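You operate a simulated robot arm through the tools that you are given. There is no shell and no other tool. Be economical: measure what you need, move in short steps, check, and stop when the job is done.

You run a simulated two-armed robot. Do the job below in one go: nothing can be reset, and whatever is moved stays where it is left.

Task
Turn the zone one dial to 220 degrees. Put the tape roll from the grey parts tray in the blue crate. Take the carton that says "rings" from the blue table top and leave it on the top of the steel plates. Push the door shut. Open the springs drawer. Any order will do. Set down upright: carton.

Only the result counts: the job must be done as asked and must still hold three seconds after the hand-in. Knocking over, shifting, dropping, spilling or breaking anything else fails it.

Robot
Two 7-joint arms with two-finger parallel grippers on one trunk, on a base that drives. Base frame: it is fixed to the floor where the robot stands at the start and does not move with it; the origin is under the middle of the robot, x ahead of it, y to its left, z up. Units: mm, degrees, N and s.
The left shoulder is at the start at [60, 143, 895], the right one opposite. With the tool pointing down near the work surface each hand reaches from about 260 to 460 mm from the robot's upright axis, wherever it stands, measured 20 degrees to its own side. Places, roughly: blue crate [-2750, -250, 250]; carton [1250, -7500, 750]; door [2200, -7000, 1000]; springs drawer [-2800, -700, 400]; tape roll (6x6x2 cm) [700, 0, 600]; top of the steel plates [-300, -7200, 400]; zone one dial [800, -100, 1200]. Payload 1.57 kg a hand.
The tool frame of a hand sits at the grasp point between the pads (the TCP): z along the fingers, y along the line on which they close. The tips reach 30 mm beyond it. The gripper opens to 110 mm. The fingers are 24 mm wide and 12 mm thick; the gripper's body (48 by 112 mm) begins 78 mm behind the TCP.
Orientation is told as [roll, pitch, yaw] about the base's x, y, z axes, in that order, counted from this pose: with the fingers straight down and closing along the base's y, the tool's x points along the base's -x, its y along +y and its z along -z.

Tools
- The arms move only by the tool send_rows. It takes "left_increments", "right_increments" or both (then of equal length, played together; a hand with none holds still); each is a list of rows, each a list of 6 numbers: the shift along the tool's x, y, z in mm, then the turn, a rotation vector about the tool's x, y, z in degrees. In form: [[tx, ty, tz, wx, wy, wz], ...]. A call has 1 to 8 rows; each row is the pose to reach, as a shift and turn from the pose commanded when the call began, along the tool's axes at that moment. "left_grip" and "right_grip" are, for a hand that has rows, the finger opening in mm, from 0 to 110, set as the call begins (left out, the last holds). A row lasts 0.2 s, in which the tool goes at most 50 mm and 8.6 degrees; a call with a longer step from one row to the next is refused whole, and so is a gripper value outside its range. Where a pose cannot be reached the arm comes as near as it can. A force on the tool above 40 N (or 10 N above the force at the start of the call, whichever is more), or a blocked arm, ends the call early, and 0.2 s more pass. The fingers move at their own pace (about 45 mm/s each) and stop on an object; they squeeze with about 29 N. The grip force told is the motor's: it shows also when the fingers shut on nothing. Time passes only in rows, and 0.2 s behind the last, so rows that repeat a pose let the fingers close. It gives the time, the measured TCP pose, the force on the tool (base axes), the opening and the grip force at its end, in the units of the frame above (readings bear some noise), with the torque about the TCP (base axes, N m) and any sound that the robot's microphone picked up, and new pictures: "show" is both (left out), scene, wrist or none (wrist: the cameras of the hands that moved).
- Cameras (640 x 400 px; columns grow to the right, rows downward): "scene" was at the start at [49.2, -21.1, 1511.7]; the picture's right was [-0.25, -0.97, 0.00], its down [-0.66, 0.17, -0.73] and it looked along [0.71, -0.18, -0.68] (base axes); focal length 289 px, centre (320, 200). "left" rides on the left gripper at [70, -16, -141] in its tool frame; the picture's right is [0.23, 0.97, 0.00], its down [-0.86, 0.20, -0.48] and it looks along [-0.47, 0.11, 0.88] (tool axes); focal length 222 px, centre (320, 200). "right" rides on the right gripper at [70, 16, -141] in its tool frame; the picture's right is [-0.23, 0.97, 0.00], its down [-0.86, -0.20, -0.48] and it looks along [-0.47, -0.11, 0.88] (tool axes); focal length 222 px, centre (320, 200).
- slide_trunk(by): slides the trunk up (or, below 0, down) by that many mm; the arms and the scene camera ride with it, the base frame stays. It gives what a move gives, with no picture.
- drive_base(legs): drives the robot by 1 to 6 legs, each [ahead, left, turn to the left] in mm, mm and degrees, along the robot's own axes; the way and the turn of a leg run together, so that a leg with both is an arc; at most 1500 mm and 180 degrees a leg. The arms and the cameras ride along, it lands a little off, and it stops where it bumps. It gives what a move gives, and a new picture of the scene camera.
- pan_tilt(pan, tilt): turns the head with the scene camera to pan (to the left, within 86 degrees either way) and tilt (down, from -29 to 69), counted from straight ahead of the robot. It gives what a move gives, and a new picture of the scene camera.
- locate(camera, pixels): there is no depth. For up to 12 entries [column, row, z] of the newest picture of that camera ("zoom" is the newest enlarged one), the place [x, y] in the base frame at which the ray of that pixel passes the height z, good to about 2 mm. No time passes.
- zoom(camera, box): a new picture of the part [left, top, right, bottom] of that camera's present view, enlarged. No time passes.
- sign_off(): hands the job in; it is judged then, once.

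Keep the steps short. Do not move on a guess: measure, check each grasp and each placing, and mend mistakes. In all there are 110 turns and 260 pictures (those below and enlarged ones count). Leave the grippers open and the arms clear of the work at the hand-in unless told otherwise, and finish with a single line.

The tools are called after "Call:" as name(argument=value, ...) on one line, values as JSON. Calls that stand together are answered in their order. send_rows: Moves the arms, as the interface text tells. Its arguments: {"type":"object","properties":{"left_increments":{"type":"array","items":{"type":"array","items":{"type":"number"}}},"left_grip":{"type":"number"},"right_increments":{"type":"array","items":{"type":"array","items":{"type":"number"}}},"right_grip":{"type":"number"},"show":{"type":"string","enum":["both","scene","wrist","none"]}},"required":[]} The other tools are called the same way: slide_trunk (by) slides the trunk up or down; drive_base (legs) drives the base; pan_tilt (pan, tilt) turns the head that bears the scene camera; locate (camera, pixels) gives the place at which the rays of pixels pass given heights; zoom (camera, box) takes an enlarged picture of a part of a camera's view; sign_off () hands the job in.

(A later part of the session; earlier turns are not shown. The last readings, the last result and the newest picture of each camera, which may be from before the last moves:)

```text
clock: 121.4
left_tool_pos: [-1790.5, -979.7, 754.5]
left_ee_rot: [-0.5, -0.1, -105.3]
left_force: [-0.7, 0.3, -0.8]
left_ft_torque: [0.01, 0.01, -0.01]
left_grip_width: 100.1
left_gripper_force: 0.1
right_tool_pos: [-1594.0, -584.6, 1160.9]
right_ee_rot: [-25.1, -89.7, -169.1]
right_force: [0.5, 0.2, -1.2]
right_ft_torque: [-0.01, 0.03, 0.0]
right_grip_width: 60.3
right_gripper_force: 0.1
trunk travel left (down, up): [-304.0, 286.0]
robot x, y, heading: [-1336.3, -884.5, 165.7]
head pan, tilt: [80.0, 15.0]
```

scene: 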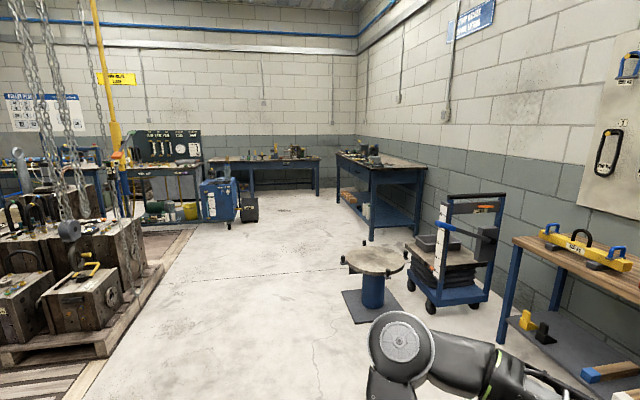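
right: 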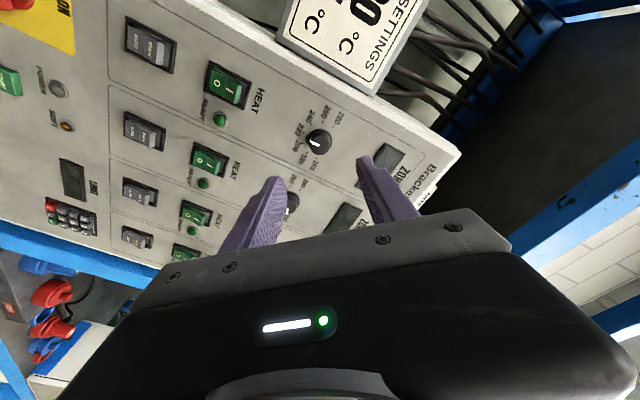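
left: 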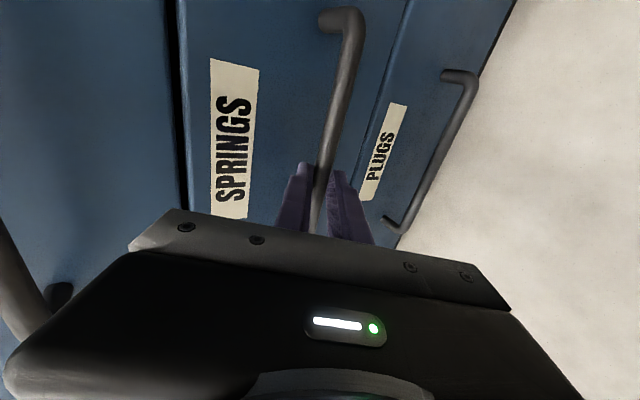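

Call:
locate(camera="scene", pixels=[[100, 350, 0], [163, 265, 0], [195, 235, 0], [80, 390, 0], [345, 320, 0], [420, 315, 0], [342, 292, 0], [370, 240, 0], [243, 222, 0], [210, 220, 0], [345, 255, 500]])

```text
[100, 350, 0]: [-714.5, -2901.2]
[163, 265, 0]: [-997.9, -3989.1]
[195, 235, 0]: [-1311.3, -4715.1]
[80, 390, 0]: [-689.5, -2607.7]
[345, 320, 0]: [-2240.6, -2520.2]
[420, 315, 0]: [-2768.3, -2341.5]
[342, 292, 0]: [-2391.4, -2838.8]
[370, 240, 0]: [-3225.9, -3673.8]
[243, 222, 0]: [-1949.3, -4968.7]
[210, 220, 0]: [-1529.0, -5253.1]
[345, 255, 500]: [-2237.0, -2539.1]
```

Call:
drive_base(legs=[[0, 0, 104.3], [1450, -100, 0], [1400, 0, 0]])

Call:
pan_tilt(pan=45, tilt=18)

```text
clock: 135.1
left_tool_pos: [-1243.6, -2996.2, 761.2]
left_ee_rot: [-1.0, -1.6, -1.1]
left_force: [0.5, -0.2, -0.9]
left_ft_torque: [-0.03, 0.0, -0.01]
left_grip_width: 99.7
left_gripper_force: 0.0
right_tool_pos: [-1680.6, -2906.3, 1159.7]
right_ee_rot: [125.4, -89.4, 145.1]
right_force: [0.0, -0.3, 0.2]
right_ft_torque: [0.0, 0.0, -0.02]
right_grip_width: 59.8
right_gripper_force: 0.1
trunk travel left (down, up): [-304.0, 286.0]
robot x, y, heading: [-1447.6, -2592.5, -89.3]
head pan, tilt: [80.0, 15.0]
stopped in leg 3: the robot was blocked; the commanded pose is now the measured one
```

scene: 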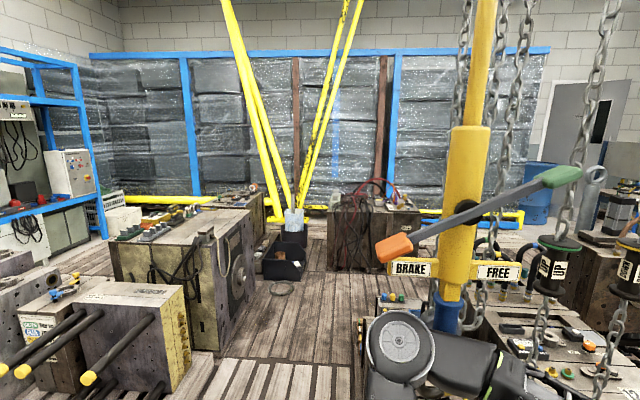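

```text
clock: 136.1
left_tool_pos: [-1242.3, -2996.8, 762.3]
left_ee_rot: [-1.1, -1.6, -0.9]
left_force: [0.1, -0.3, -0.1]
left_ft_torque: [0.01, -0.01, 0.01]
left_grip_width: 99.7
left_gripper_force: 0.1
right_tool_pos: [-1680.1, -2904.4, 1159.8]
right_ee_rot: [128.7, -89.1, 141.7]
right_force: [-1.6, -0.3, -0.6]
right_ft_torque: [0.03, 0.0, 0.01]
right_grip_width: 60.0
right_gripper_force: 0.0
trunk travel left (down, up): [-304.0, 286.0]
robot x, y, heading: [-1443.0, -2592.7, -89.4]
head pan, tilt: [45.0, 18.0]
```

scene: 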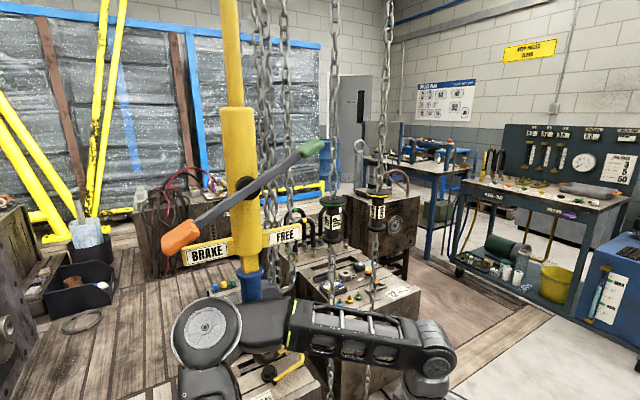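

Something near the yellow hoist mast blocked the left elbow. I'll back off 150 mm, shift right 220 mm, and look at what it was.

Call:
drive_base(legs=[[-150, 0, 0], [0, -220, 0]])

Call:
pan_tilt(pan=60, tilt=35)

```text
clock: 138.8
left_tool_pos: [-1457.1, -2857.4, 755.1]
left_ee_rot: [-0.4, -0.6, -1.1]
left_force: [0.7, 0.1, 0.8]
left_ft_torque: [-0.04, -0.04, 0.02]
left_grip_width: 100.3
left_gripper_force: 0.2
right_tool_pos: [-1888.6, -2768.4, 1159.8]
right_ee_rot: [-26.6, -89.8, -63.2]
right_force: [-0.8, -1.1, -0.3]
right_ft_torque: [0.03, -0.03, -0.03]
right_grip_width: 60.0
right_gripper_force: 0.0
trunk travel left (down, up): [-304.0, 286.0]
robot x, y, heading: [-1662.9, -2442.7, -89.5]
head pan, tilt: [45.0, 18.0]
```

scene: 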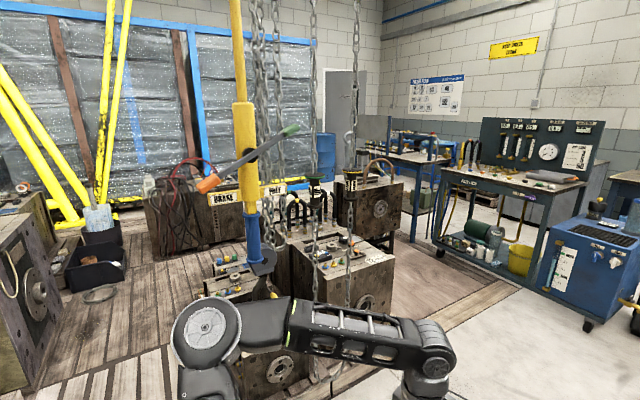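

```text
clock: 139.6
left_tool_pos: [-1458.2, -2858.7, 754.8]
left_ee_rot: [-0.4, -0.7, -1.2]
left_force: [0.0, 1.0, 1.2]
left_ft_torque: [0.01, 0.0, -0.04]
left_grip_width: 100.2
left_gripper_force: 0.1
right_tool_pos: [-1888.3, -2767.4, 1159.7]
right_ee_rot: [-32.0, -89.7, -57.9]
right_force: [-0.5, -0.3, 0.4]
right_ft_torque: [-0.03, -0.04, 0.04]
right_grip_width: 60.2
right_gripper_force: 0.0
trunk travel left (down, up): [-304.0, 286.0]
robot x, y, heading: [-1663.7, -2443.6, -89.7]
head pan, tilt: [60.0, 35.0]
```

scene: 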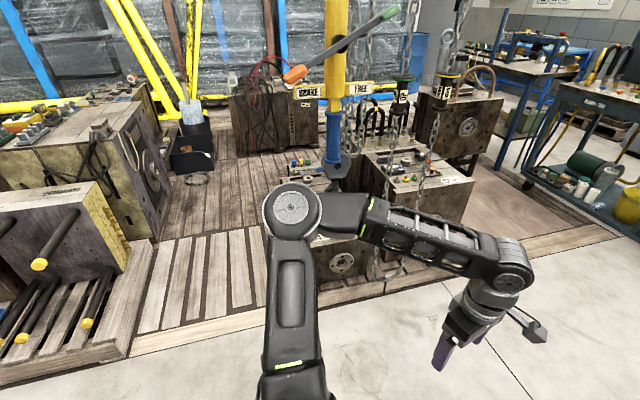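

Call:
drive_base(legs=[[1450, 0, -0.3]])

Call:
pan_tilt(pan=30, tilt=25)

```text
clock: 146.9
left_tool_pos: [-1451.6, -4328.2, 755.6]
left_ee_rot: [-0.4, -0.6, -1.1]
left_force: [-0.6, -0.1, 0.4]
left_ft_torque: [0.01, 0.0, 0.0]
left_grip_width: 100.0
left_gripper_force: 0.1
right_tool_pos: [-1882.2, -4239.8, 1157.8]
right_ee_rot: [-31.6, -89.8, -58.0]
right_force: [-0.2, -0.9, 0.0]
right_ft_torque: [0.01, -0.02, 0.0]
right_grip_width: 60.0
right_gripper_force: 0.0
trunk travel left (down, up): [-304.0, 286.0]
robot x, y, heading: [-1653.8, -3910.9, -89.8]
head pan, tilt: [60.0, 35.0]
```

scene: 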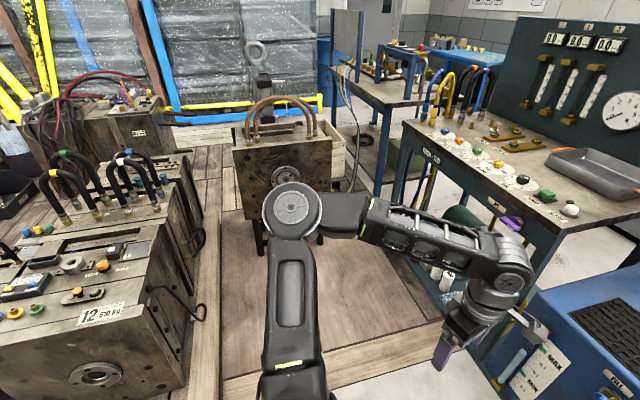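

```text
clock: 147.8
left_tool_pos: [-1449.3, -4328.1, 754.8]
left_ee_rot: [-0.5, -0.6, -1.0]
left_force: [-0.7, 0.1, 0.2]
left_ft_torque: [0.03, 0.0, 0.01]
left_grip_width: 100.3
left_gripper_force: 0.1
right_tool_pos: [-1883.0, -4239.0, 1158.5]
right_ee_rot: [-32.8, -89.8, -57.0]
right_force: [0.0, -0.1, 0.3]
right_ft_torque: [0.03, 0.0, 0.0]
right_grip_width: 59.9
right_gripper_force: 0.0
trunk travel left (down, up): [-304.0, 286.0]
robot x, y, heading: [-1657.8, -3912.7, -89.6]
head pan, tilt: [30.0, 25.0]
```

scene: 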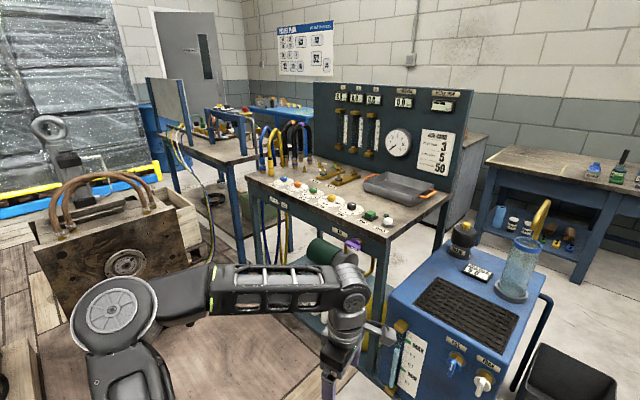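

Call:
locate(camera="scene", pixels=[[375, 375, 0], [436, 250, 0], [237, 255, 0], [268, 270, 0], [480, 222, 0], [575, 287, 0], [540, 345, 400], [470, 215, 0], [175, 190, 0], [445, 190, 800], [250, 172, 800], [385, 235, 800]])

Call:
pan_tilt(pan=0, tilt=20)

```text
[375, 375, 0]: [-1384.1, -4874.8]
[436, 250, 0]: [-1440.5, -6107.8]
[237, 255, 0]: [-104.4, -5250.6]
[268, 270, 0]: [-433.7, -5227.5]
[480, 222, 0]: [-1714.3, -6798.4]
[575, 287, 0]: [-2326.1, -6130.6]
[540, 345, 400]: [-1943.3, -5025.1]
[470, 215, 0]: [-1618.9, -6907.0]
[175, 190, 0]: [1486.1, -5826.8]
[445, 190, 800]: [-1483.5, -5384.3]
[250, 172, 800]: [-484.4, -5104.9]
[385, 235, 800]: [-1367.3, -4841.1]
```

```text
clock: 148.8
left_tool_pos: [-1450.6, -4328.2, 753.9]
left_ee_rot: [-0.5, -0.5, -1.2]
left_force: [-0.2, -0.2, 0.1]
left_ft_torque: [0.03, 0.03, -0.01]
left_grip_width: 99.9
left_gripper_force: 0.1
right_tool_pos: [-1881.0, -4238.3, 1160.4]
right_ee_rot: [-32.8, -89.9, -56.8]
right_force: [-0.6, 0.6, -0.1]
right_ft_torque: [0.01, -0.02, 0.02]
right_grip_width: 60.2
right_gripper_force: 0.1
trunk travel left (down, up): [-304.0, 286.0]
robot x, y, heading: [-1656.8, -3915.6, -89.7]
head pan, tilt: [0.0, 20.0]
```

scene: 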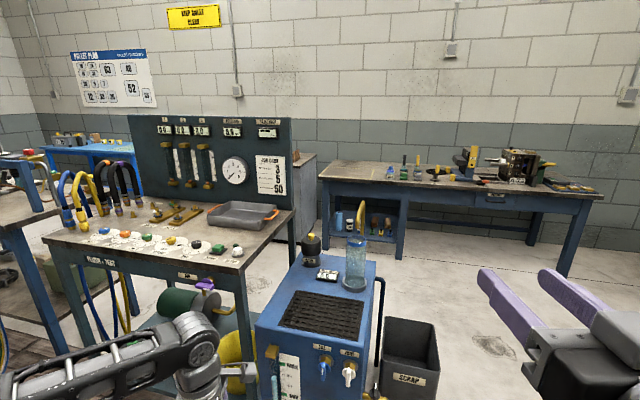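

Call:
locate(camera="scene", pixels=[[408, 398, 0], [437, 385, 0], [435, 350, 200], [395, 262, 0], [325, 232, 0], [560, 275, 0], [310, 240, 0], [300, 262, 0], [260, 330, 0], [315, 160, 850], [290, 215, 0]])

Call:
pan_tilt(pan=-45, tilt=25)

```text
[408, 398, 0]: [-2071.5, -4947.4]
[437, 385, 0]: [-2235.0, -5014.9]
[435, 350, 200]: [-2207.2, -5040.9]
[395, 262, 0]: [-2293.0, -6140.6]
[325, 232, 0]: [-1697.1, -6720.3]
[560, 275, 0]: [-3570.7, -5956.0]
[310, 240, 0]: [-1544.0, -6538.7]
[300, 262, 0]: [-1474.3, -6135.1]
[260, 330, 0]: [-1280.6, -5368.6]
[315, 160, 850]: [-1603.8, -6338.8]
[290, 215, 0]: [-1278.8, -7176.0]
```

```text
clock: 149.9
left_tool_pos: [-1451.0, -4328.4, 754.2]
left_ee_rot: [-0.4, -0.6, -1.0]
left_force: [0.4, 0.5, -0.4]
left_ft_torque: [-0.01, 0.02, -0.01]
left_grip_width: 100.0
left_gripper_force: 0.1
right_tool_pos: [-1883.4, -4237.7, 1159.4]
right_ee_rot: [-32.7, -89.9, -57.1]
right_force: [0.0, 0.4, 0.2]
right_ft_torque: [0.0, 0.0, -0.02]
right_grip_width: 60.3
right_gripper_force: 0.0
trunk travel left (down, up): [-304.0, 286.0]
robot x, y, heading: [-1655.0, -3910.7, -89.9]
head pan, tilt: [-45.0, 25.0]
```

scene: 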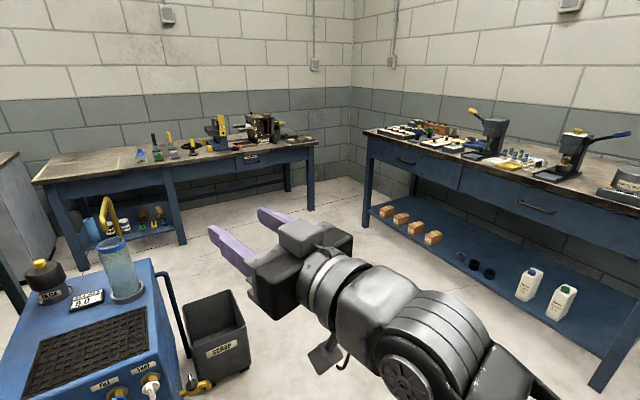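

Call:
pan_tilt(pan=52, tilt=22)

Call:
locate(camera="scene", pixels=[[320, 200, 0]])

```text
clock: 151.6
left_tool_pos: [-1450.1, -4328.6, 754.7]
left_ee_rot: [-0.4, -0.6, -1.1]
left_force: [0.7, 0.8, 0.2]
left_ft_torque: [0.0, -0.02, 0.02]
left_grip_width: 99.8
left_gripper_force: 0.0
right_tool_pos: [-1882.1, -4238.3, 1159.1]
right_ee_rot: [-32.5, -89.8, -57.3]
right_force: [0.5, 0.6, 0.4]
right_ft_torque: [0.01, 0.02, 0.03]
right_grip_width: 59.7
right_gripper_force: 0.1
trunk travel left (down, up): [-304.0, 286.0]
robot x, y, heading: [-1657.6, -3912.4, -89.9]
head pan, tilt: [52.0, 22.0]
```

scene: 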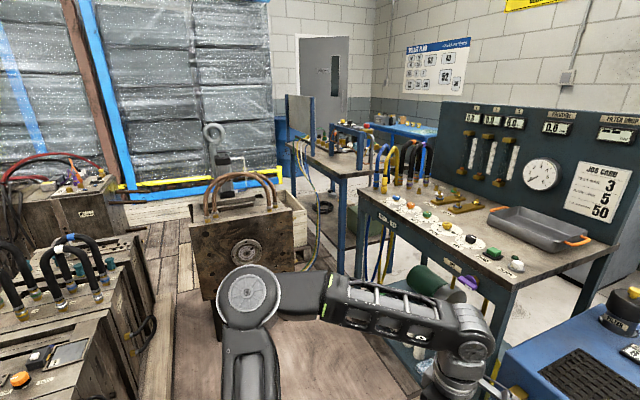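

```text
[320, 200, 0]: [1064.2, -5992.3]
```

Call:
locate(camera="scene", pixels=[[300, 262, 0], [342, 270, 0], [308, 205, 0], [325, 215, 0], [372, 282, 0], [160, 240, 0], [170, 290, 0], [205, 295, 0], [293, 232, 350], [345, 185, 800], [290, 145, 800], [360, 198, 800]])

Call:
zoom(camera="scene", box=[120, 100, 440, 300])

```text
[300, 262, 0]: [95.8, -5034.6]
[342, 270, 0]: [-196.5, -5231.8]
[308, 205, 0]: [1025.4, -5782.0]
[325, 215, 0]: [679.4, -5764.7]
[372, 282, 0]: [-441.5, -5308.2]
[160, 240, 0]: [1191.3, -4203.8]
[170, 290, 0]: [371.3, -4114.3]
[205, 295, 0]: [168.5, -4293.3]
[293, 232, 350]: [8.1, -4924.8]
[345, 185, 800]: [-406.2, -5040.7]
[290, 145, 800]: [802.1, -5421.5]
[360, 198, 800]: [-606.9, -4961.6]
```

```text
2.00 times, centred on (280, 200) of scene
```

zoom: 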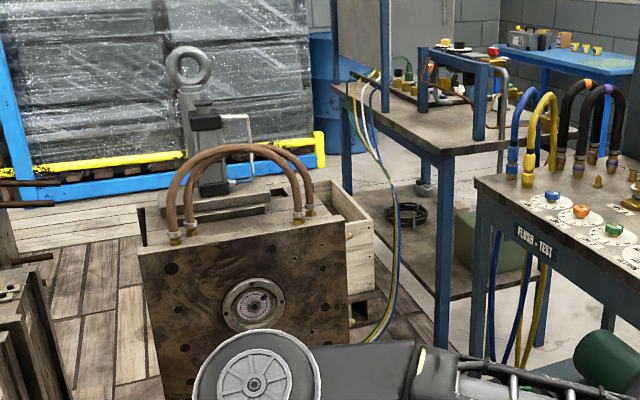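

I need the base's size before choosing a way through, so I'll look straight down.

Call:
pan_tilt(pan=-86, tilt=69)

Call:
locate(camera="scene", pixels=[[320, 300, 0], [320, 350, 0], [320, 399, 0], [320, 250, 0], [320, 200, 0]])

```text
clock: 153.8
left_tool_pos: [-1451.9, -4328.3, 754.8]
left_ee_rot: [-0.4, -0.6, -1.1]
left_force: [0.6, -0.2, 0.1]
left_ft_torque: [0.0, 0.01, 0.01]
left_grip_width: 100.1
left_gripper_force: 0.1
right_tool_pos: [-1882.6, -4238.6, 1159.4]
right_ee_rot: [-32.4, -89.8, -57.4]
right_force: [0.2, 0.8, 0.4]
right_ft_torque: [0.01, -0.03, 0.04]
right_grip_width: 59.9
right_gripper_force: 0.0
trunk travel left (down, up): [-304.0, 286.0]
robot x, y, heading: [-1656.9, -3909.1, -89.6]
head pan, tilt: [-85.9, 68.8]
```

scene: 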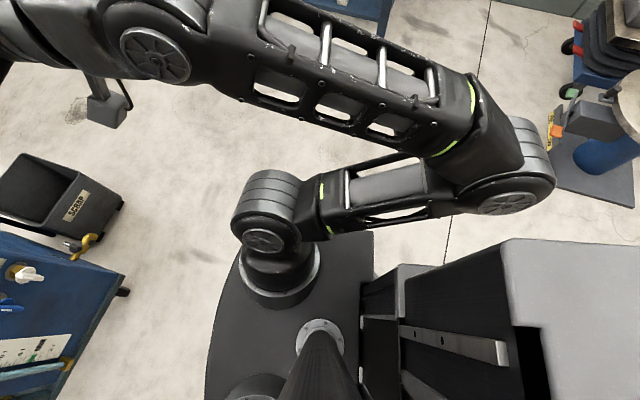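

```text
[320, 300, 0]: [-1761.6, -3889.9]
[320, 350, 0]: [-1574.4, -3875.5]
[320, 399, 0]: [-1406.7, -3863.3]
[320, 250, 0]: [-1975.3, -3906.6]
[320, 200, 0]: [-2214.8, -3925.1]
```

The base is only about 300 mm to each side, and the right arm is tucked compactly. I'll tuck the left arm the same way (hand up and level) so I can get through the gaps.

Call:
send_rows(left_increments=[[-3, 12, -48, 8, 0, 0], [-6, 24, -96, 16, 0, 0], [-9, 36, -144, 24, 0, 0], [-12, 48, -192, 32, 0, 0], [-14, 60, -240, 40, 0, 0], [-16, 72, -288, 48, 0, 0], [-18, 82, -336, 56, 0, 0], [-20, 90, -384, 64, 0, 0]], show="none")

Call:
send_rows(left_increments=[[0, 0, 0, 8, 0, 0], [0, 0, 0, 16, 0, 0], [0, 0, 0, 24, 0, 0], [0, 0, 0, 26, 0, 0]], show="none")

Call:
pan_tilt(pan=80, tilt=62)

```text
clock: 155.6
left_tool_pos: [-1467.9, -4370.6, 1119.7]
left_ee_rot: [-64.5, -0.6, -1.0]
left_force: [0.2, 0.6, -0.2]
left_ft_torque: [0.0, -0.01, 0.04]
left_grip_width: 99.6
left_gripper_force: 0.0
left hand out of reach, approached as far as the arm can: row 4, 5, 6, 7, 8
right_tool_pos: [-1883.8, -4238.1, 1158.3]
right_ee_rot: [-24.6, -89.8, -64.9]
right_force: [-0.3, -0.2, -0.8]
right_ft_torque: [0.01, 0.0, -0.01]
right_grip_width: 60.1
right_gripper_force: 0.0
trunk travel left (down, up): [-304.0, 286.0]
robot x, y, heading: [-1656.2, -3909.5, -89.7]
head pan, tilt: [-85.9, 68.8]
```

```text
clock: 156.6
left_tool_pos: [-1467.2, -4370.7, 1121.5]
left_ee_rot: [-90.5, -0.7, -1.1]
left_force: [0.3, 0.3, 0.2]
left_ft_torque: [-0.03, 0.0, -0.01]
left_grip_width: 100.1
left_gripper_force: 0.0
right_tool_pos: [-1882.6, -4238.8, 1160.2]
right_ee_rot: [-33.8, -89.8, -56.1]
right_force: [-0.6, 0.6, -0.8]
right_ft_torque: [0.02, 0.02, 0.02]
right_grip_width: 59.8
right_gripper_force: 0.0
trunk travel left (down, up): [-304.0, 286.0]
robot x, y, heading: [-1656.7, -3910.0, -90.0]
head pan, tilt: [-85.9, 68.8]
```

```text
clock: 159.2
left_tool_pos: [-1467.8, -4371.0, 1121.3]
left_ee_rot: [-90.3, -0.6, -1.1]
left_force: [-0.2, -0.4, 0.3]
left_ft_torque: [0.02, 0.0, -0.03]
left_grip_width: 100.1
left_gripper_force: 0.1
right_tool_pos: [-1881.8, -4238.5, 1160.0]
right_ee_rot: [-33.1, -89.8, -56.7]
right_force: [-0.1, -0.8, 0.8]
right_ft_torque: [0.03, -0.02, -0.02]
right_grip_width: 59.9
right_gripper_force: 0.0
trunk travel left (down, up): [-304.0, 286.0]
robot x, y, heading: [-1655.1, -3910.8, -89.8]
head pan, tilt: [80.0, 62.0]
```

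scene: 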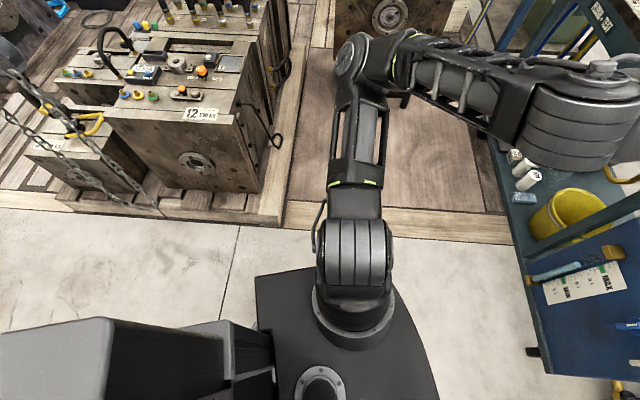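

Call:
send_rows(left_increments=[[-10, 0, -40, 0, 0, 0], [-20, -10, -80, 0, 0, 0], [-30, -20, -120, 0, 0, 0], [-35, -30, -150, 0, 0, 0], [-35, -40, -180, 0, 0, 0]], show="scene")

```text
clock: 160.4
left_tool_pos: [-1461.8, -4351.8, 1113.7]
left_ee_rot: [-90.4, -0.6, -1.1]
left_force: [0.0, 0.6, -0.6]
left_ft_torque: [0.02, 0.02, -0.01]
left_grip_width: 99.9
left_gripper_force: 0.0
left hand out of reach, approached as far as the arm can: row 1, 2, 3, 4, 5
right_tool_pos: [-1881.9, -4239.1, 1159.4]
right_ee_rot: [-33.4, -89.7, -56.4]
right_force: [-0.2, -0.5, 0.0]
right_ft_torque: [0.0, -0.02, 0.01]
right_grip_width: 60.2
right_gripper_force: 0.1
trunk travel left (down, up): [-304.0, 286.0]
robot x, y, heading: [-1657.9, -3909.7, -90.1]
head pan, tilt: [80.0, 62.0]
```

scene: 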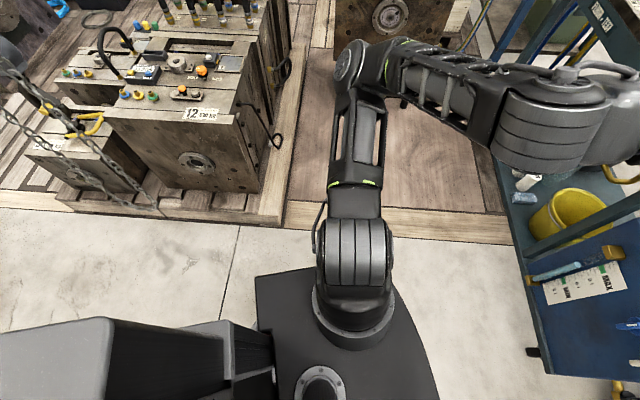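

I'll undo the 90° roll (to match the right hand's posture), then pull back.

Call:
send_rows(left_increments=[[0, 0, 0, 0, 0, 8.5], [0, 0, 0, 0, 0, 17], [0, 0, 0, 0, 0, 25.5], [0, 0, 0, 0, 0, 34], [0, 0, 0, 0, 0, 42.5], [0, 0, 0, 0, 0, 51], [0, 0, 0, 0, 0, 59.5], [0, 0, 0, 0, 0, 68]], show="none")

Call:
send_rows(left_increments=[[0, 0, -20, 0, 0, 8], [0, 0, -40, 0, 0, 16], [0, 0, -60, 0, 0, 22], [0, 0, -90, 0, 0, 22], [0, 0, -120, 0, 0, 22], [0, 0, -130, 0, 0, 22]], show="scene")

```text
clock: 162.2
left_tool_pos: [-1461.9, -4353.7, 1111.8]
left_ee_rot: [-91.0, -68.9, -0.1]
left_force: [0.3, -0.2, 0.1]
left_ft_torque: [-0.01, 0.01, 0.01]
left_grip_width: 99.9
left_gripper_force: 0.2
right_tool_pos: [-1882.3, -4239.6, 1158.5]
right_ee_rot: [-33.2, -89.9, -56.7]
right_force: [0.1, 0.7, 0.6]
right_ft_torque: [-0.01, 0.0, 0.02]
right_grip_width: 59.9
right_gripper_force: 0.2
trunk travel left (down, up): [-304.0, 286.0]
robot x, y, heading: [-1654.5, -3911.1, -89.9]
head pan, tilt: [80.0, 62.0]
```

```text
clock: 163.6
left_tool_pos: [-1476.7, -4340.7, 1087.0]
left_ee_rot: [122.2, -89.1, 146.6]
left_force: [-0.1, -0.7, 0.0]
left_ft_torque: [-0.01, 0.02, 0.01]
left_grip_width: 99.9
left_gripper_force: 0.1
left hand out of reach, approached as far as the arm can: row 1, 2, 3, 4, 5, 6
right_tool_pos: [-1883.3, -4238.8, 1159.8]
right_ee_rot: [-32.9, -89.7, -56.8]
right_force: [0.0, 0.2, 0.1]
right_ft_torque: [0.03, 0.03, -0.02]
right_grip_width: 60.0
right_gripper_force: 0.1
trunk travel left (down, up): [-304.0, 286.0]
robot x, y, heading: [-1656.2, -3909.9, -89.8]
head pan, tilt: [80.0, 62.0]
```

scene: 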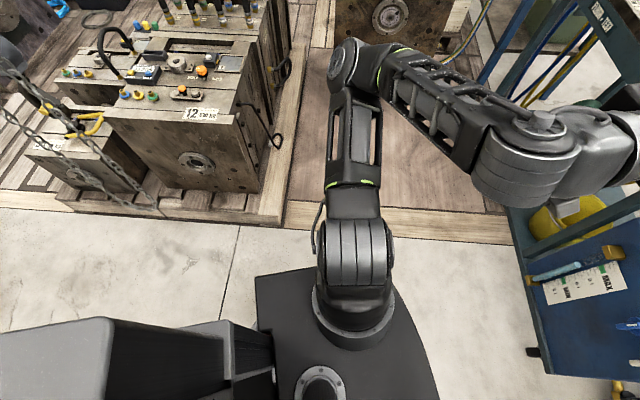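

The left elbow still sticks out. I'll rebuild the posture the way the right arm got it: hand down first, close in and wide, then up while pitching.

Call:
send_rows(left_increments=[[34, 18, -14, 0, 8.5, 0], [68, 35, -29, 0, 17, 0], [101, 53, -43, 0, 25.5, 0], [135, 70, -58, 0, 34, 0], [169, 88, -72, 0, 42.5, 0], [203, 105, -86, 0, 51, 0], [236, 123, -100, 0, 59.5, 0], [270, 140, -115, 0, 68, 0]], show="none")

Call:
send_rows(left_increments=[[0, 0, 0, 0, 8, 0], [0, 0, 0, 0, 16, 0], [0, 0, 0, 0, 22, 0], [0, 0, 0, 0, 22, 0]], show="scene")

```text
clock: 165.4
left_tool_pos: [-1332.3, -4231.1, 816.9]
left_ee_rot: [0.6, -22.2, -91.4]
left_force: [0.0, 0.0, 0.0]
left_ft_torque: [0.03, -0.01, 0.03]
left_grip_width: 100.0
left_gripper_force: 0.1
left hand out of reach, approached as far as the arm can: row 1, 2, 3, 4, 5, 6, 7
right_tool_pos: [-1881.9, -4238.4, 1160.5]
right_ee_rot: [-32.7, -89.8, -57.1]
right_force: [-0.1, 0.7, -0.2]
right_ft_torque: [0.02, 0.01, -0.01]
right_grip_width: 60.0
right_gripper_force: 0.0
trunk travel left (down, up): [-304.0, 286.0]
robot x, y, heading: [-1656.8, -3912.7, -89.4]
head pan, tilt: [80.0, 62.0]
```

```text
clock: 166.4
left_tool_pos: [-1334.6, -4237.5, 812.4]
left_ee_rot: [0.6, -0.4, -91.2]
left_force: [0.0, 0.1, 0.6]
left_ft_torque: [-0.01, -0.03, 0.02]
left_grip_width: 100.0
left_gripper_force: 0.1
left hand out of reach, approached as far as the arm can: row 3, 4
right_tool_pos: [-1881.4, -4238.9, 1159.3]
right_ee_rot: [-31.9, -89.8, -57.8]
right_force: [0.3, 0.3, 0.3]
right_ft_torque: [-0.01, 0.0, 0.03]
right_grip_width: 59.8
right_gripper_force: 0.1
trunk travel left (down, up): [-304.0, 286.0]
robot x, y, heading: [-1656.2, -3912.2, -89.7]
head pan, tilt: [80.0, 62.0]
```

scene: 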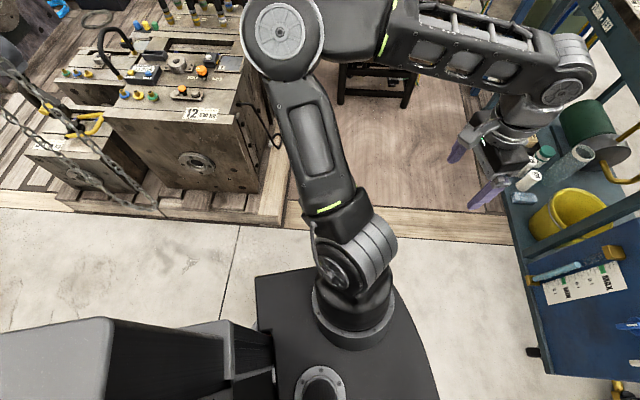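

Call:
send_rows(left_increments=[[-6, -14, -44, 0, -8, 0], [-12, -27, -88, 0, -16, 0], [-19, -41, -132, 0, -24, 0], [-25, -54, -176, 0, -32, 0], [-32, -68, -220, 0, -40, 0], [-38, -82, -264, 0, -48, 0], [-44, -95, -308, 0, -56, 0], [-51, -109, -352, 0, -64, 0]], show="none")

Call:
send_rows(left_increments=[[0, 0, 0, 0, -8.5, 0], [0, 0, 0, 0, -17, 0], [0, 0, 0, 0, -25.5, 0], [0, 0, 0, 0, -25.9, 0]], show="scene")

```text
clock: 168.2
left_tool_pos: [-1470.6, -4372.5, 1158.9]
left_ee_rot: [1.3, -64.5, -92.3]
left_force: [0.1, 0.0, 0.3]
left_ft_torque: [0.03, -0.03, -0.03]
left_grip_width: 100.1
left_gripper_force: 0.0
left hand out of reach, approached as far as the arm can: row 1, 2, 3, 4, 5, 6, 7, 8
right_tool_pos: [-1883.9, -4239.7, 1159.6]
right_ee_rot: [-26.2, -89.8, -63.7]
right_force: [-0.7, 0.2, 0.5]
right_ft_torque: [0.02, 0.02, 0.01]
right_grip_width: 59.9
right_gripper_force: 0.0
trunk travel left (down, up): [-304.0, 286.0]
robot x, y, heading: [-1654.5, -3914.7, -89.6]
head pan, tilt: [80.0, 62.0]
```

```text
clock: 169.2
left_tool_pos: [-1470.8, -4374.2, 1157.0]
left_ee_rot: [122.5, -89.3, 146.3]
left_force: [0.1, 0.1, -0.8]
left_ft_torque: [-0.01, 0.0, -0.07]
left_grip_width: 100.2
left_gripper_force: 0.0
right_tool_pos: [-1883.3, -4239.3, 1159.4]
right_ee_rot: [-33.4, -89.7, -56.4]
right_force: [0.4, -1.2, 0.0]
right_ft_torque: [-0.02, 0.04, -0.01]
right_grip_width: 60.1
right_gripper_force: 0.1
trunk travel left (down, up): [-304.0, 286.0]
robot x, y, heading: [-1658.1, -3912.1, -89.5]
head pan, tilt: [80.0, 62.0]
```

scene: 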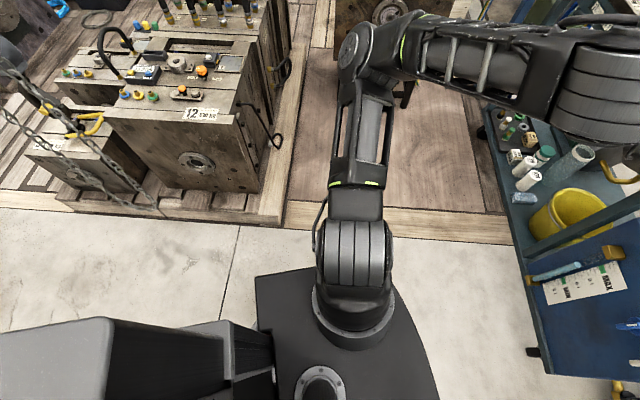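

The arm posture is acceptable. I'll go around the west side of the cart and scrap bin (x≈-2800), then look along the south corridor.

Call:
drive_base(legs=[[0, -1130, 0], [1400, 0, 0], [250, 0, 0]])

Call:
pan_tilt(pan=78, tilt=25)

```text
clock: 182.9
left_tool_pos: [-2582.8, -6024.3, 1157.4]
left_ee_rot: [114.2, -89.3, 154.7]
left_force: [-0.1, -0.2, 1.2]
left_ft_torque: [-0.01, -0.02, -0.02]
left_grip_width: 100.0
left_gripper_force: 0.1
right_tool_pos: [-2995.2, -5889.4, 1159.1]
right_ee_rot: [-31.4, -89.8, -58.4]
right_force: [0.9, 0.6, 0.7]
right_ft_torque: [0.04, -0.01, 0.03]
right_grip_width: 60.3
right_gripper_force: 0.1
trunk travel left (down, up): [-304.0, 286.0]
robot x, y, heading: [-2767.0, -5565.9, -89.7]
head pan, tilt: [80.0, 62.0]
```

scene: 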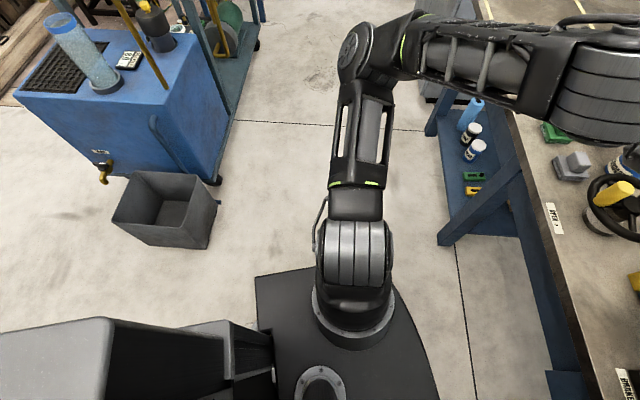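

```text
clock: 183.9
left_tool_pos: [-2581.9, -6024.7, 1157.9]
left_ee_rot: [114.9, -89.3, 153.7]
left_force: [0.0, 0.1, 0.0]
left_ft_torque: [-0.02, -0.03, 0.01]
left_grip_width: 100.1
left_gripper_force: 0.1
right_tool_pos: [-2995.2, -5889.9, 1160.6]
right_ee_rot: [-34.3, -89.8, -55.7]
right_force: [0.9, -0.9, -0.1]
right_ft_torque: [-0.03, -0.01, -0.03]
right_grip_width: 60.1
right_gripper_force: 0.1
trunk travel left (down, up): [-304.0, 286.0]
robot x, y, heading: [-2769.3, -5562.2, -89.8]
head pan, tilt: [78.0, 25.0]
```

scene: 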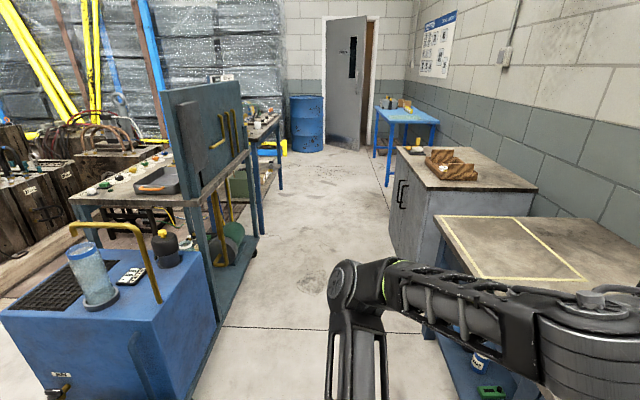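

Call:
locate(camera="scene", pixels=[[255, 243, 0], [282, 190, 0], [393, 245, 0], [410, 270, 0], [374, 158, 0], [387, 187, 0], [430, 147, 0], [325, 148, 0], [360, 150, 0], [398, 165, 850], [450, 190, 850], [288, 155, 0]])

Call:
zoom(camera="scene", box=[280, 0, 560, 220])

```text
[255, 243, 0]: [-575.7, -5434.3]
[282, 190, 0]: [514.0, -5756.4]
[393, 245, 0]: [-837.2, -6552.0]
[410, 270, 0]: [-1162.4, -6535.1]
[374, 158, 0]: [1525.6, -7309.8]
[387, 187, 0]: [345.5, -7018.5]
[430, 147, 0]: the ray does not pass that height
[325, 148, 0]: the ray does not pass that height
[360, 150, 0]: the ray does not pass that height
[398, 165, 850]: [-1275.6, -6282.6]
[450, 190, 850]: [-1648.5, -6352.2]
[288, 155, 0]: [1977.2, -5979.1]
```

```text
1.82 times, centred on (420, 110) of scene
```

zoom: 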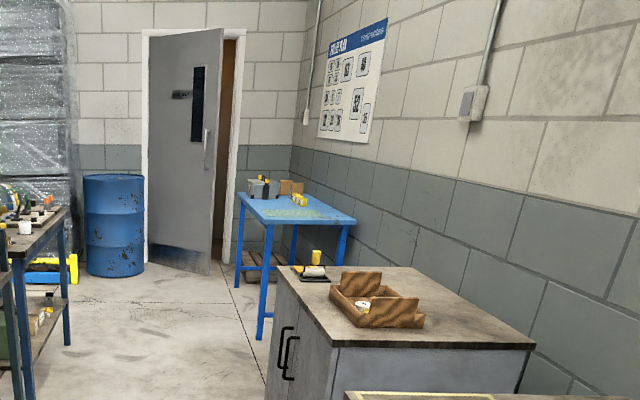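

The corridor to the door is clear; the door (345,90) is ajar, hinged on the left, and the blue table is at (405,110). I'll turn east here.

Call:
drive_base(legs=[[-150, 0, 0], [0, 0, 89.7], [250, -200, 0]])

Call:
pan_tilt(pan=-10, tilt=28)

Call:
locate(camera="scene", pixels=[[320, 200, 0]])

```text
clock: 190.9
left_tool_pos: [-2056.9, -5413.7, 1156.9]
left_ee_rot: [114.2, -89.2, -114.2]
left_force: [-0.3, -0.4, 0.9]
left_ft_torque: [-0.02, 0.03, 0.03]
left_grip_width: 99.7
left_gripper_force: 0.1
right_tool_pos: [-2184.1, -5829.1, 1158.7]
right_ee_rot: [-31.3, -89.8, 32.6]
right_force: [0.2, 0.8, 0.1]
right_ft_torque: [0.0, 0.0, 0.03]
right_grip_width: 60.2
right_gripper_force: 0.1
trunk travel left (down, up): [-304.0, 286.0]
robot x, y, heading: [-2515.7, -5606.0, 1.2]
head pan, tilt: [78.0, 25.0]
```

scene: 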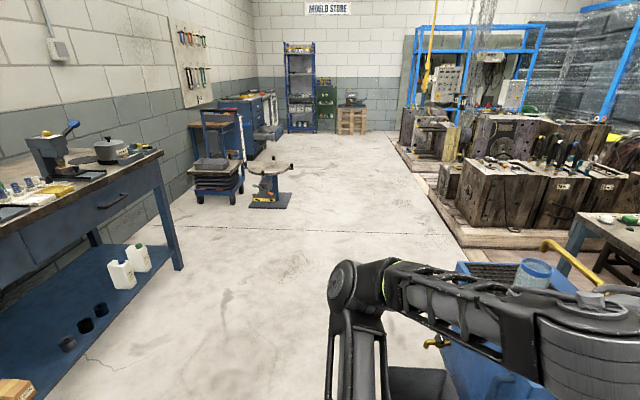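

```text
clock: 192.5
left_tool_pos: [-2057.3, -5413.7, 1157.0]
left_ee_rot: [115.2, -89.3, -115.3]
left_force: [-0.5, -0.1, -0.2]
left_ft_torque: [-0.01, 0.01, 0.02]
left_grip_width: 99.8
left_gripper_force: 0.0
right_tool_pos: [-2184.6, -5828.1, 1159.2]
right_ee_rot: [-35.8, -89.8, 37.1]
right_force: [-0.3, 0.6, 0.1]
right_ft_torque: [-0.01, -0.02, 0.02]
right_grip_width: 60.0
right_gripper_force: 0.0
trunk travel left (down, up): [-304.0, 286.0]
robot x, y, heading: [-2514.5, -5609.3, 1.2]
head pan, tilt: [-10.0, 28.0]
```

scene: 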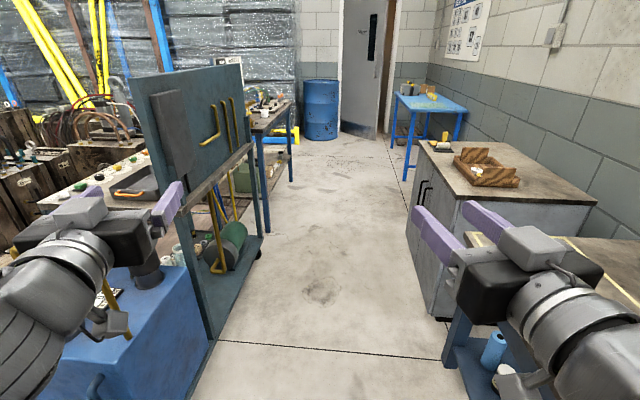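

```text
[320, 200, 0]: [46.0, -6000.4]
```

Call:
locate(camera="scene", pixels=[[213, 342, 0], [262, 240, 0], [433, 320, 0], [411, 232, 0], [445, 368, 0], [292, 180, 0], [269, 228, 0], [406, 178, 0], [393, 140, 0], [457, 140, 0], [345, 133, 0], [375, 140, 0]])

Call:
zoom(camera="scene", box=[250, 0, 570, 200])

```text
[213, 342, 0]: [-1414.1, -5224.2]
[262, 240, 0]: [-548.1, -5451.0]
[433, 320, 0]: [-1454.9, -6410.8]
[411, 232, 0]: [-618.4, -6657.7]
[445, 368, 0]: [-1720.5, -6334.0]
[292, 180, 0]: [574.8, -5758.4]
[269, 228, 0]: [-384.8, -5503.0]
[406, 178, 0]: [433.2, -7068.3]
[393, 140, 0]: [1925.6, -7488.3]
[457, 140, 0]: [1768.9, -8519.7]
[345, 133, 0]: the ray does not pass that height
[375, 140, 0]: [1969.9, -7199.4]
```

```text
2.00 times, centred on (410, 100) of scene
```

zoom: 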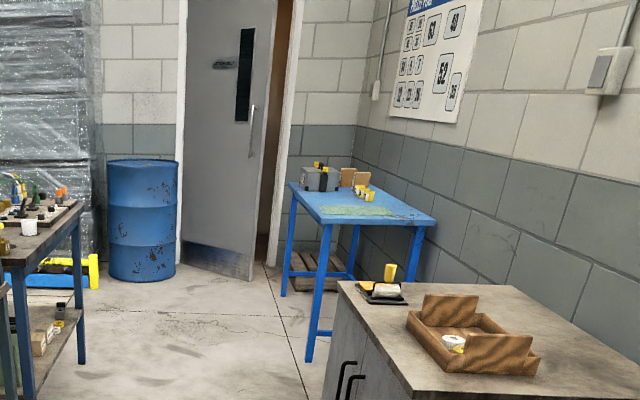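

Call:
drive_base(legs=[[0, 0, -16.2], [150, -100, 0], [1450, 0, 0], [700, 0, 0]])

Call:
pan_tilt(pan=-40, tilt=28)

```text
clock: 205.2
left_tool_pos: [170.5, -6255.4, 1157.7]
left_ee_rot: [114.7, -89.3, -131.5]
left_force: [-0.5, 0.0, 0.0]
left_ft_torque: [-0.01, -0.02, 0.04]
left_grip_width: 100.1
left_gripper_force: 0.0
right_tool_pos: [-71.4, -6614.8, 1160.0]
right_ee_rot: [-35.1, -89.8, 19.5]
right_force: [0.3, -0.9, -1.0]
right_ft_torque: [0.0, 0.02, 0.02]
right_grip_width: 60.1
right_gripper_force: 0.1
trunk travel left (down, up): [-304.0, 286.0]
robot x, y, heading: [-324.8, -6310.0, -15.6]
head pan, tilt: [-10.0, 28.0]
```

scene: 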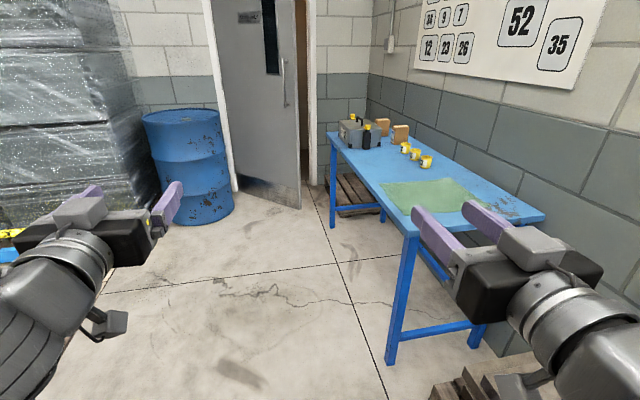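

```text
clock: 206.1
left_tool_pos: [171.1, -6255.1, 1157.3]
left_ee_rot: [114.8, -89.3, -131.8]
left_force: [0.4, 0.7, 0.0]
left_ft_torque: [0.01, -0.02, 0.04]
left_grip_width: 100.0
left_gripper_force: 0.1
right_tool_pos: [-72.1, -6615.0, 1159.3]
right_ee_rot: [-36.8, -89.9, 21.2]
right_force: [0.5, 0.2, -1.2]
right_ft_torque: [0.0, 0.02, 0.02]
right_grip_width: 60.2
right_gripper_force: 0.0
trunk travel left (down, up): [-304.0, 286.0]
robot x, y, heading: [-322.4, -6308.0, -15.4]
head pan, tilt: [-40.0, 28.0]
```

scene: 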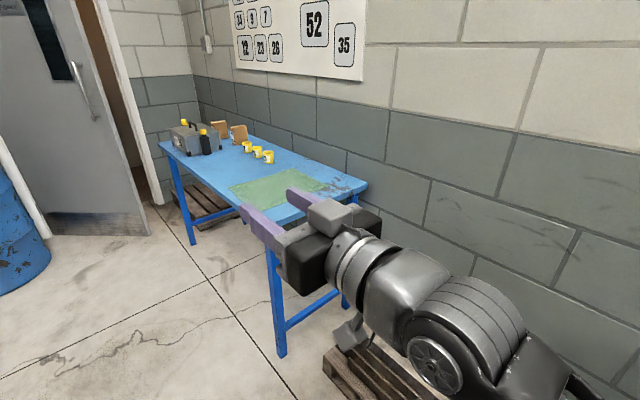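

Call:
zoom(camera="scene", box=[150, 90, 310, 190])

Call:
pan_tilt(pan=-75, tilt=45)

```text
4.00 times, centred on (230, 140) of scene
```

zoom: 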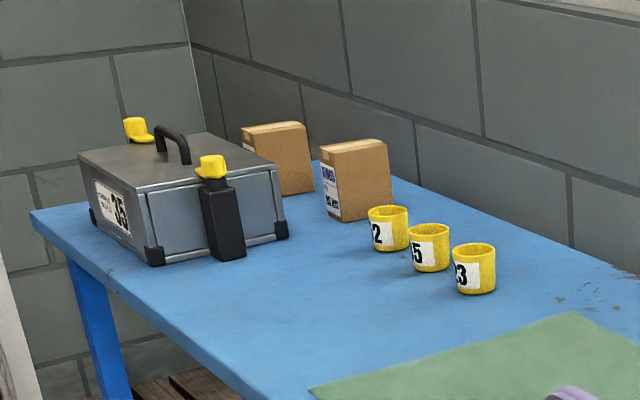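

```text
clock: 207.1
left_tool_pos: [169.9, -6256.0, 1157.9]
left_ee_rot: [115.1, -89.3, -131.9]
left_force: [0.4, -0.3, 0.9]
left_ft_torque: [0.0, 0.01, 0.01]
left_grip_width: 100.2
left_gripper_force: 0.1
right_tool_pos: [-71.4, -6615.3, 1158.4]
right_ee_rot: [-36.9, -89.7, 21.3]
right_force: [-0.3, -0.1, 0.5]
right_ft_torque: [0.0, 0.01, 0.0]
right_grip_width: 60.2
right_gripper_force: 0.2
trunk travel left (down, up): [-304.0, 286.0]
robot x, y, heading: [-321.6, -6309.4, -15.4]
head pan, tilt: [-75.0, 45.0]
```

scene: 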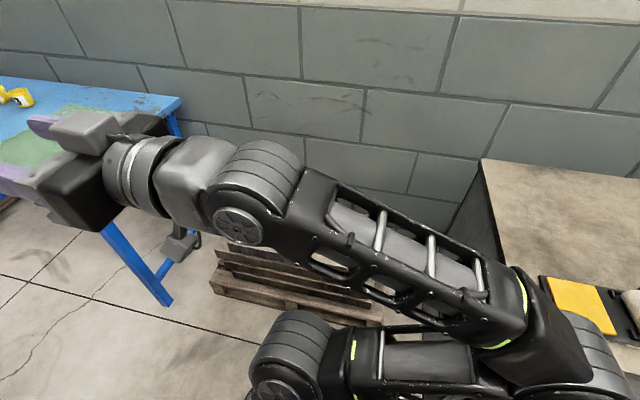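

Two brown cartons sit on the blue table; their labels face left. The pallet with the plates is to the right of the table. I'll drive closer to read the labels.

Call:
drive_base(legs=[[750, 0, 0]])

Call:
pan_tilt(pan=-50, tilt=35)

Call:
zoom(camera="scene", box=[160, 50, 400, 200])

```text
clock: 211.2
left_tool_pos: [898.2, -6467.4, 1156.2]
left_ee_rot: [114.5, -89.2, -132.1]
left_force: [1.0, 0.2, 0.3]
left_ft_torque: [0.01, -0.03, 0.01]
left_grip_width: 100.1
left_gripper_force: 0.1
right_tool_pos: [652.6, -6823.5, 1158.9]
right_ee_rot: [-36.2, -89.8, 20.1]
right_force: [0.4, -0.4, 0.1]
right_ft_torque: [-0.01, 0.02, -0.01]
right_grip_width: 60.3
right_gripper_force: 0.0
trunk travel left (down, up): [-304.0, 286.0]
robot x, y, heading: [406.3, -6516.5, -16.1]
head pan, tilt: [-75.0, 45.0]
```

scene: 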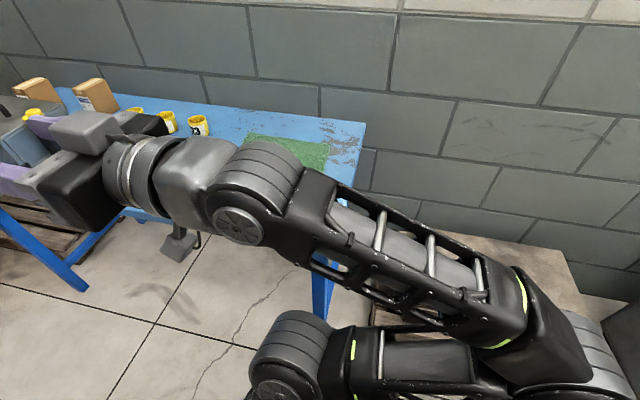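

```text
clock: 212.1
left_tool_pos: [896.6, -6467.6, 1158.0]
left_ee_rot: [114.9, -89.4, -132.4]
left_force: [1.1, 0.3, 0.1]
left_ft_torque: [0.0, -0.01, -0.04]
left_grip_width: 100.0
left_gripper_force: 0.1
right_tool_pos: [652.3, -6824.3, 1159.0]
right_ee_rot: [-37.7, -89.8, 21.5]
right_force: [0.7, -0.2, 0.2]
right_ft_torque: [0.01, 0.0, -0.01]
right_grip_width: 59.5
right_gripper_force: 0.2
trunk travel left (down, up): [-304.0, 286.0]
robot x, y, heading: [406.8, -6518.2, -16.1]
head pan, tilt: [-50.0, 35.0]
```

scene: 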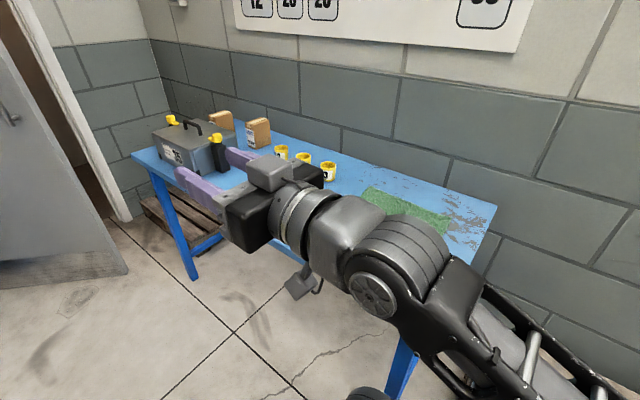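

```text
2.67 times, centred on (280, 125) of scene
```

zoom: 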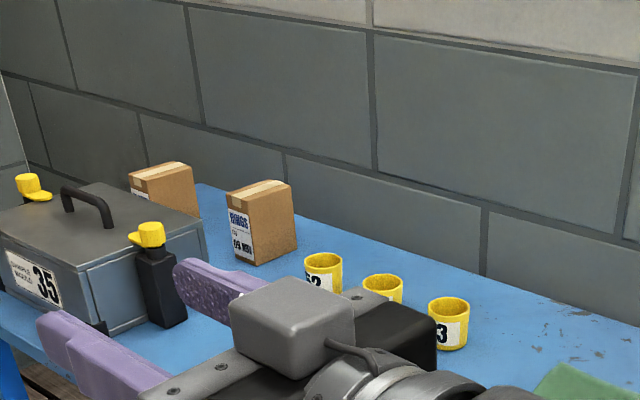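

Call:
zoom(camera="scene", box=[200, 100, 280, 160])

Call:
locate(camera="scene", pixels=[[256, 148, 750], [245, 143, 750], [270, 143, 750], [133, 153, 750], [495, 208, 750], [400, 320, 750], [328, 180, 750], [214, 172, 750], [232, 112, 850], [190, 280, 0], [130, 270, 0]])

```text
6.67 times, centred on (240, 130) of scene
```

zoom: 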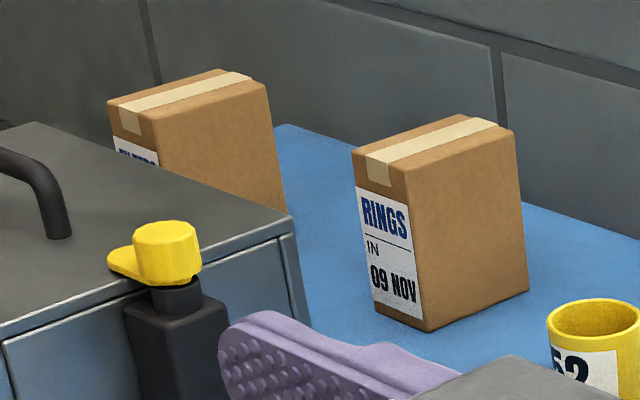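

```text
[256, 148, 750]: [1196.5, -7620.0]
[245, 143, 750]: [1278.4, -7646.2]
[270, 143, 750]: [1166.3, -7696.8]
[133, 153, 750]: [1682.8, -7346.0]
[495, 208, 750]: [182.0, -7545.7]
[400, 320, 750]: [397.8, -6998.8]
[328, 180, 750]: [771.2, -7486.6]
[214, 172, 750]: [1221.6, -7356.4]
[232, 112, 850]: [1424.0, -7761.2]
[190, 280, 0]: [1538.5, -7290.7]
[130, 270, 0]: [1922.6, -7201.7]
```

The right-hand carton reads "RINGS / IN 09 NOV". Before working at the table I'll shut the door, since its leaf is close to where I'd stand.

Call:
pan_tilt(pan=-5, tilt=22)

Call:
locate(camera="scene", pixels=[[320, 300, 0]])

```text
clock: 213.2
left_tool_pos: [897.4, -6466.6, 1156.1]
left_ee_rot: [114.9, -89.4, -132.4]
left_force: [-0.8, -0.2, -1.0]
left_ft_torque: [0.03, 0.02, -0.01]
left_grip_width: 100.1
left_gripper_force: 0.1
right_tool_pos: [652.6, -6822.8, 1159.6]
right_ee_rot: [-37.7, -89.8, 21.5]
right_force: [-0.1, -0.8, 0.9]
right_ft_torque: [-0.01, -0.02, 0.03]
right_grip_width: 59.9
right_gripper_force: 0.1
trunk travel left (down, up): [-304.0, 286.0]
robot x, y, heading: [404.1, -6512.8, -16.7]
head pan, tilt: [-5.0, 22.0]
```

scene: 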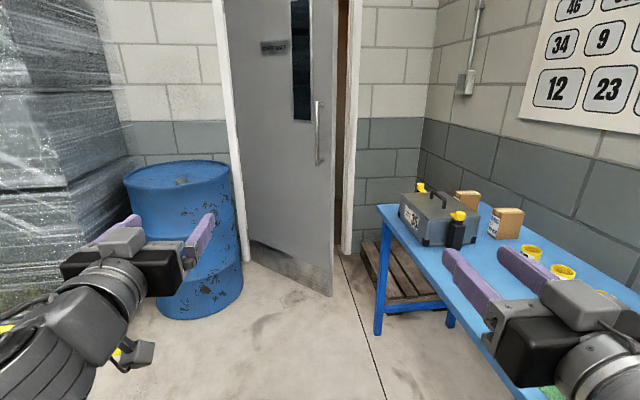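

```text
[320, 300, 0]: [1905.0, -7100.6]
```

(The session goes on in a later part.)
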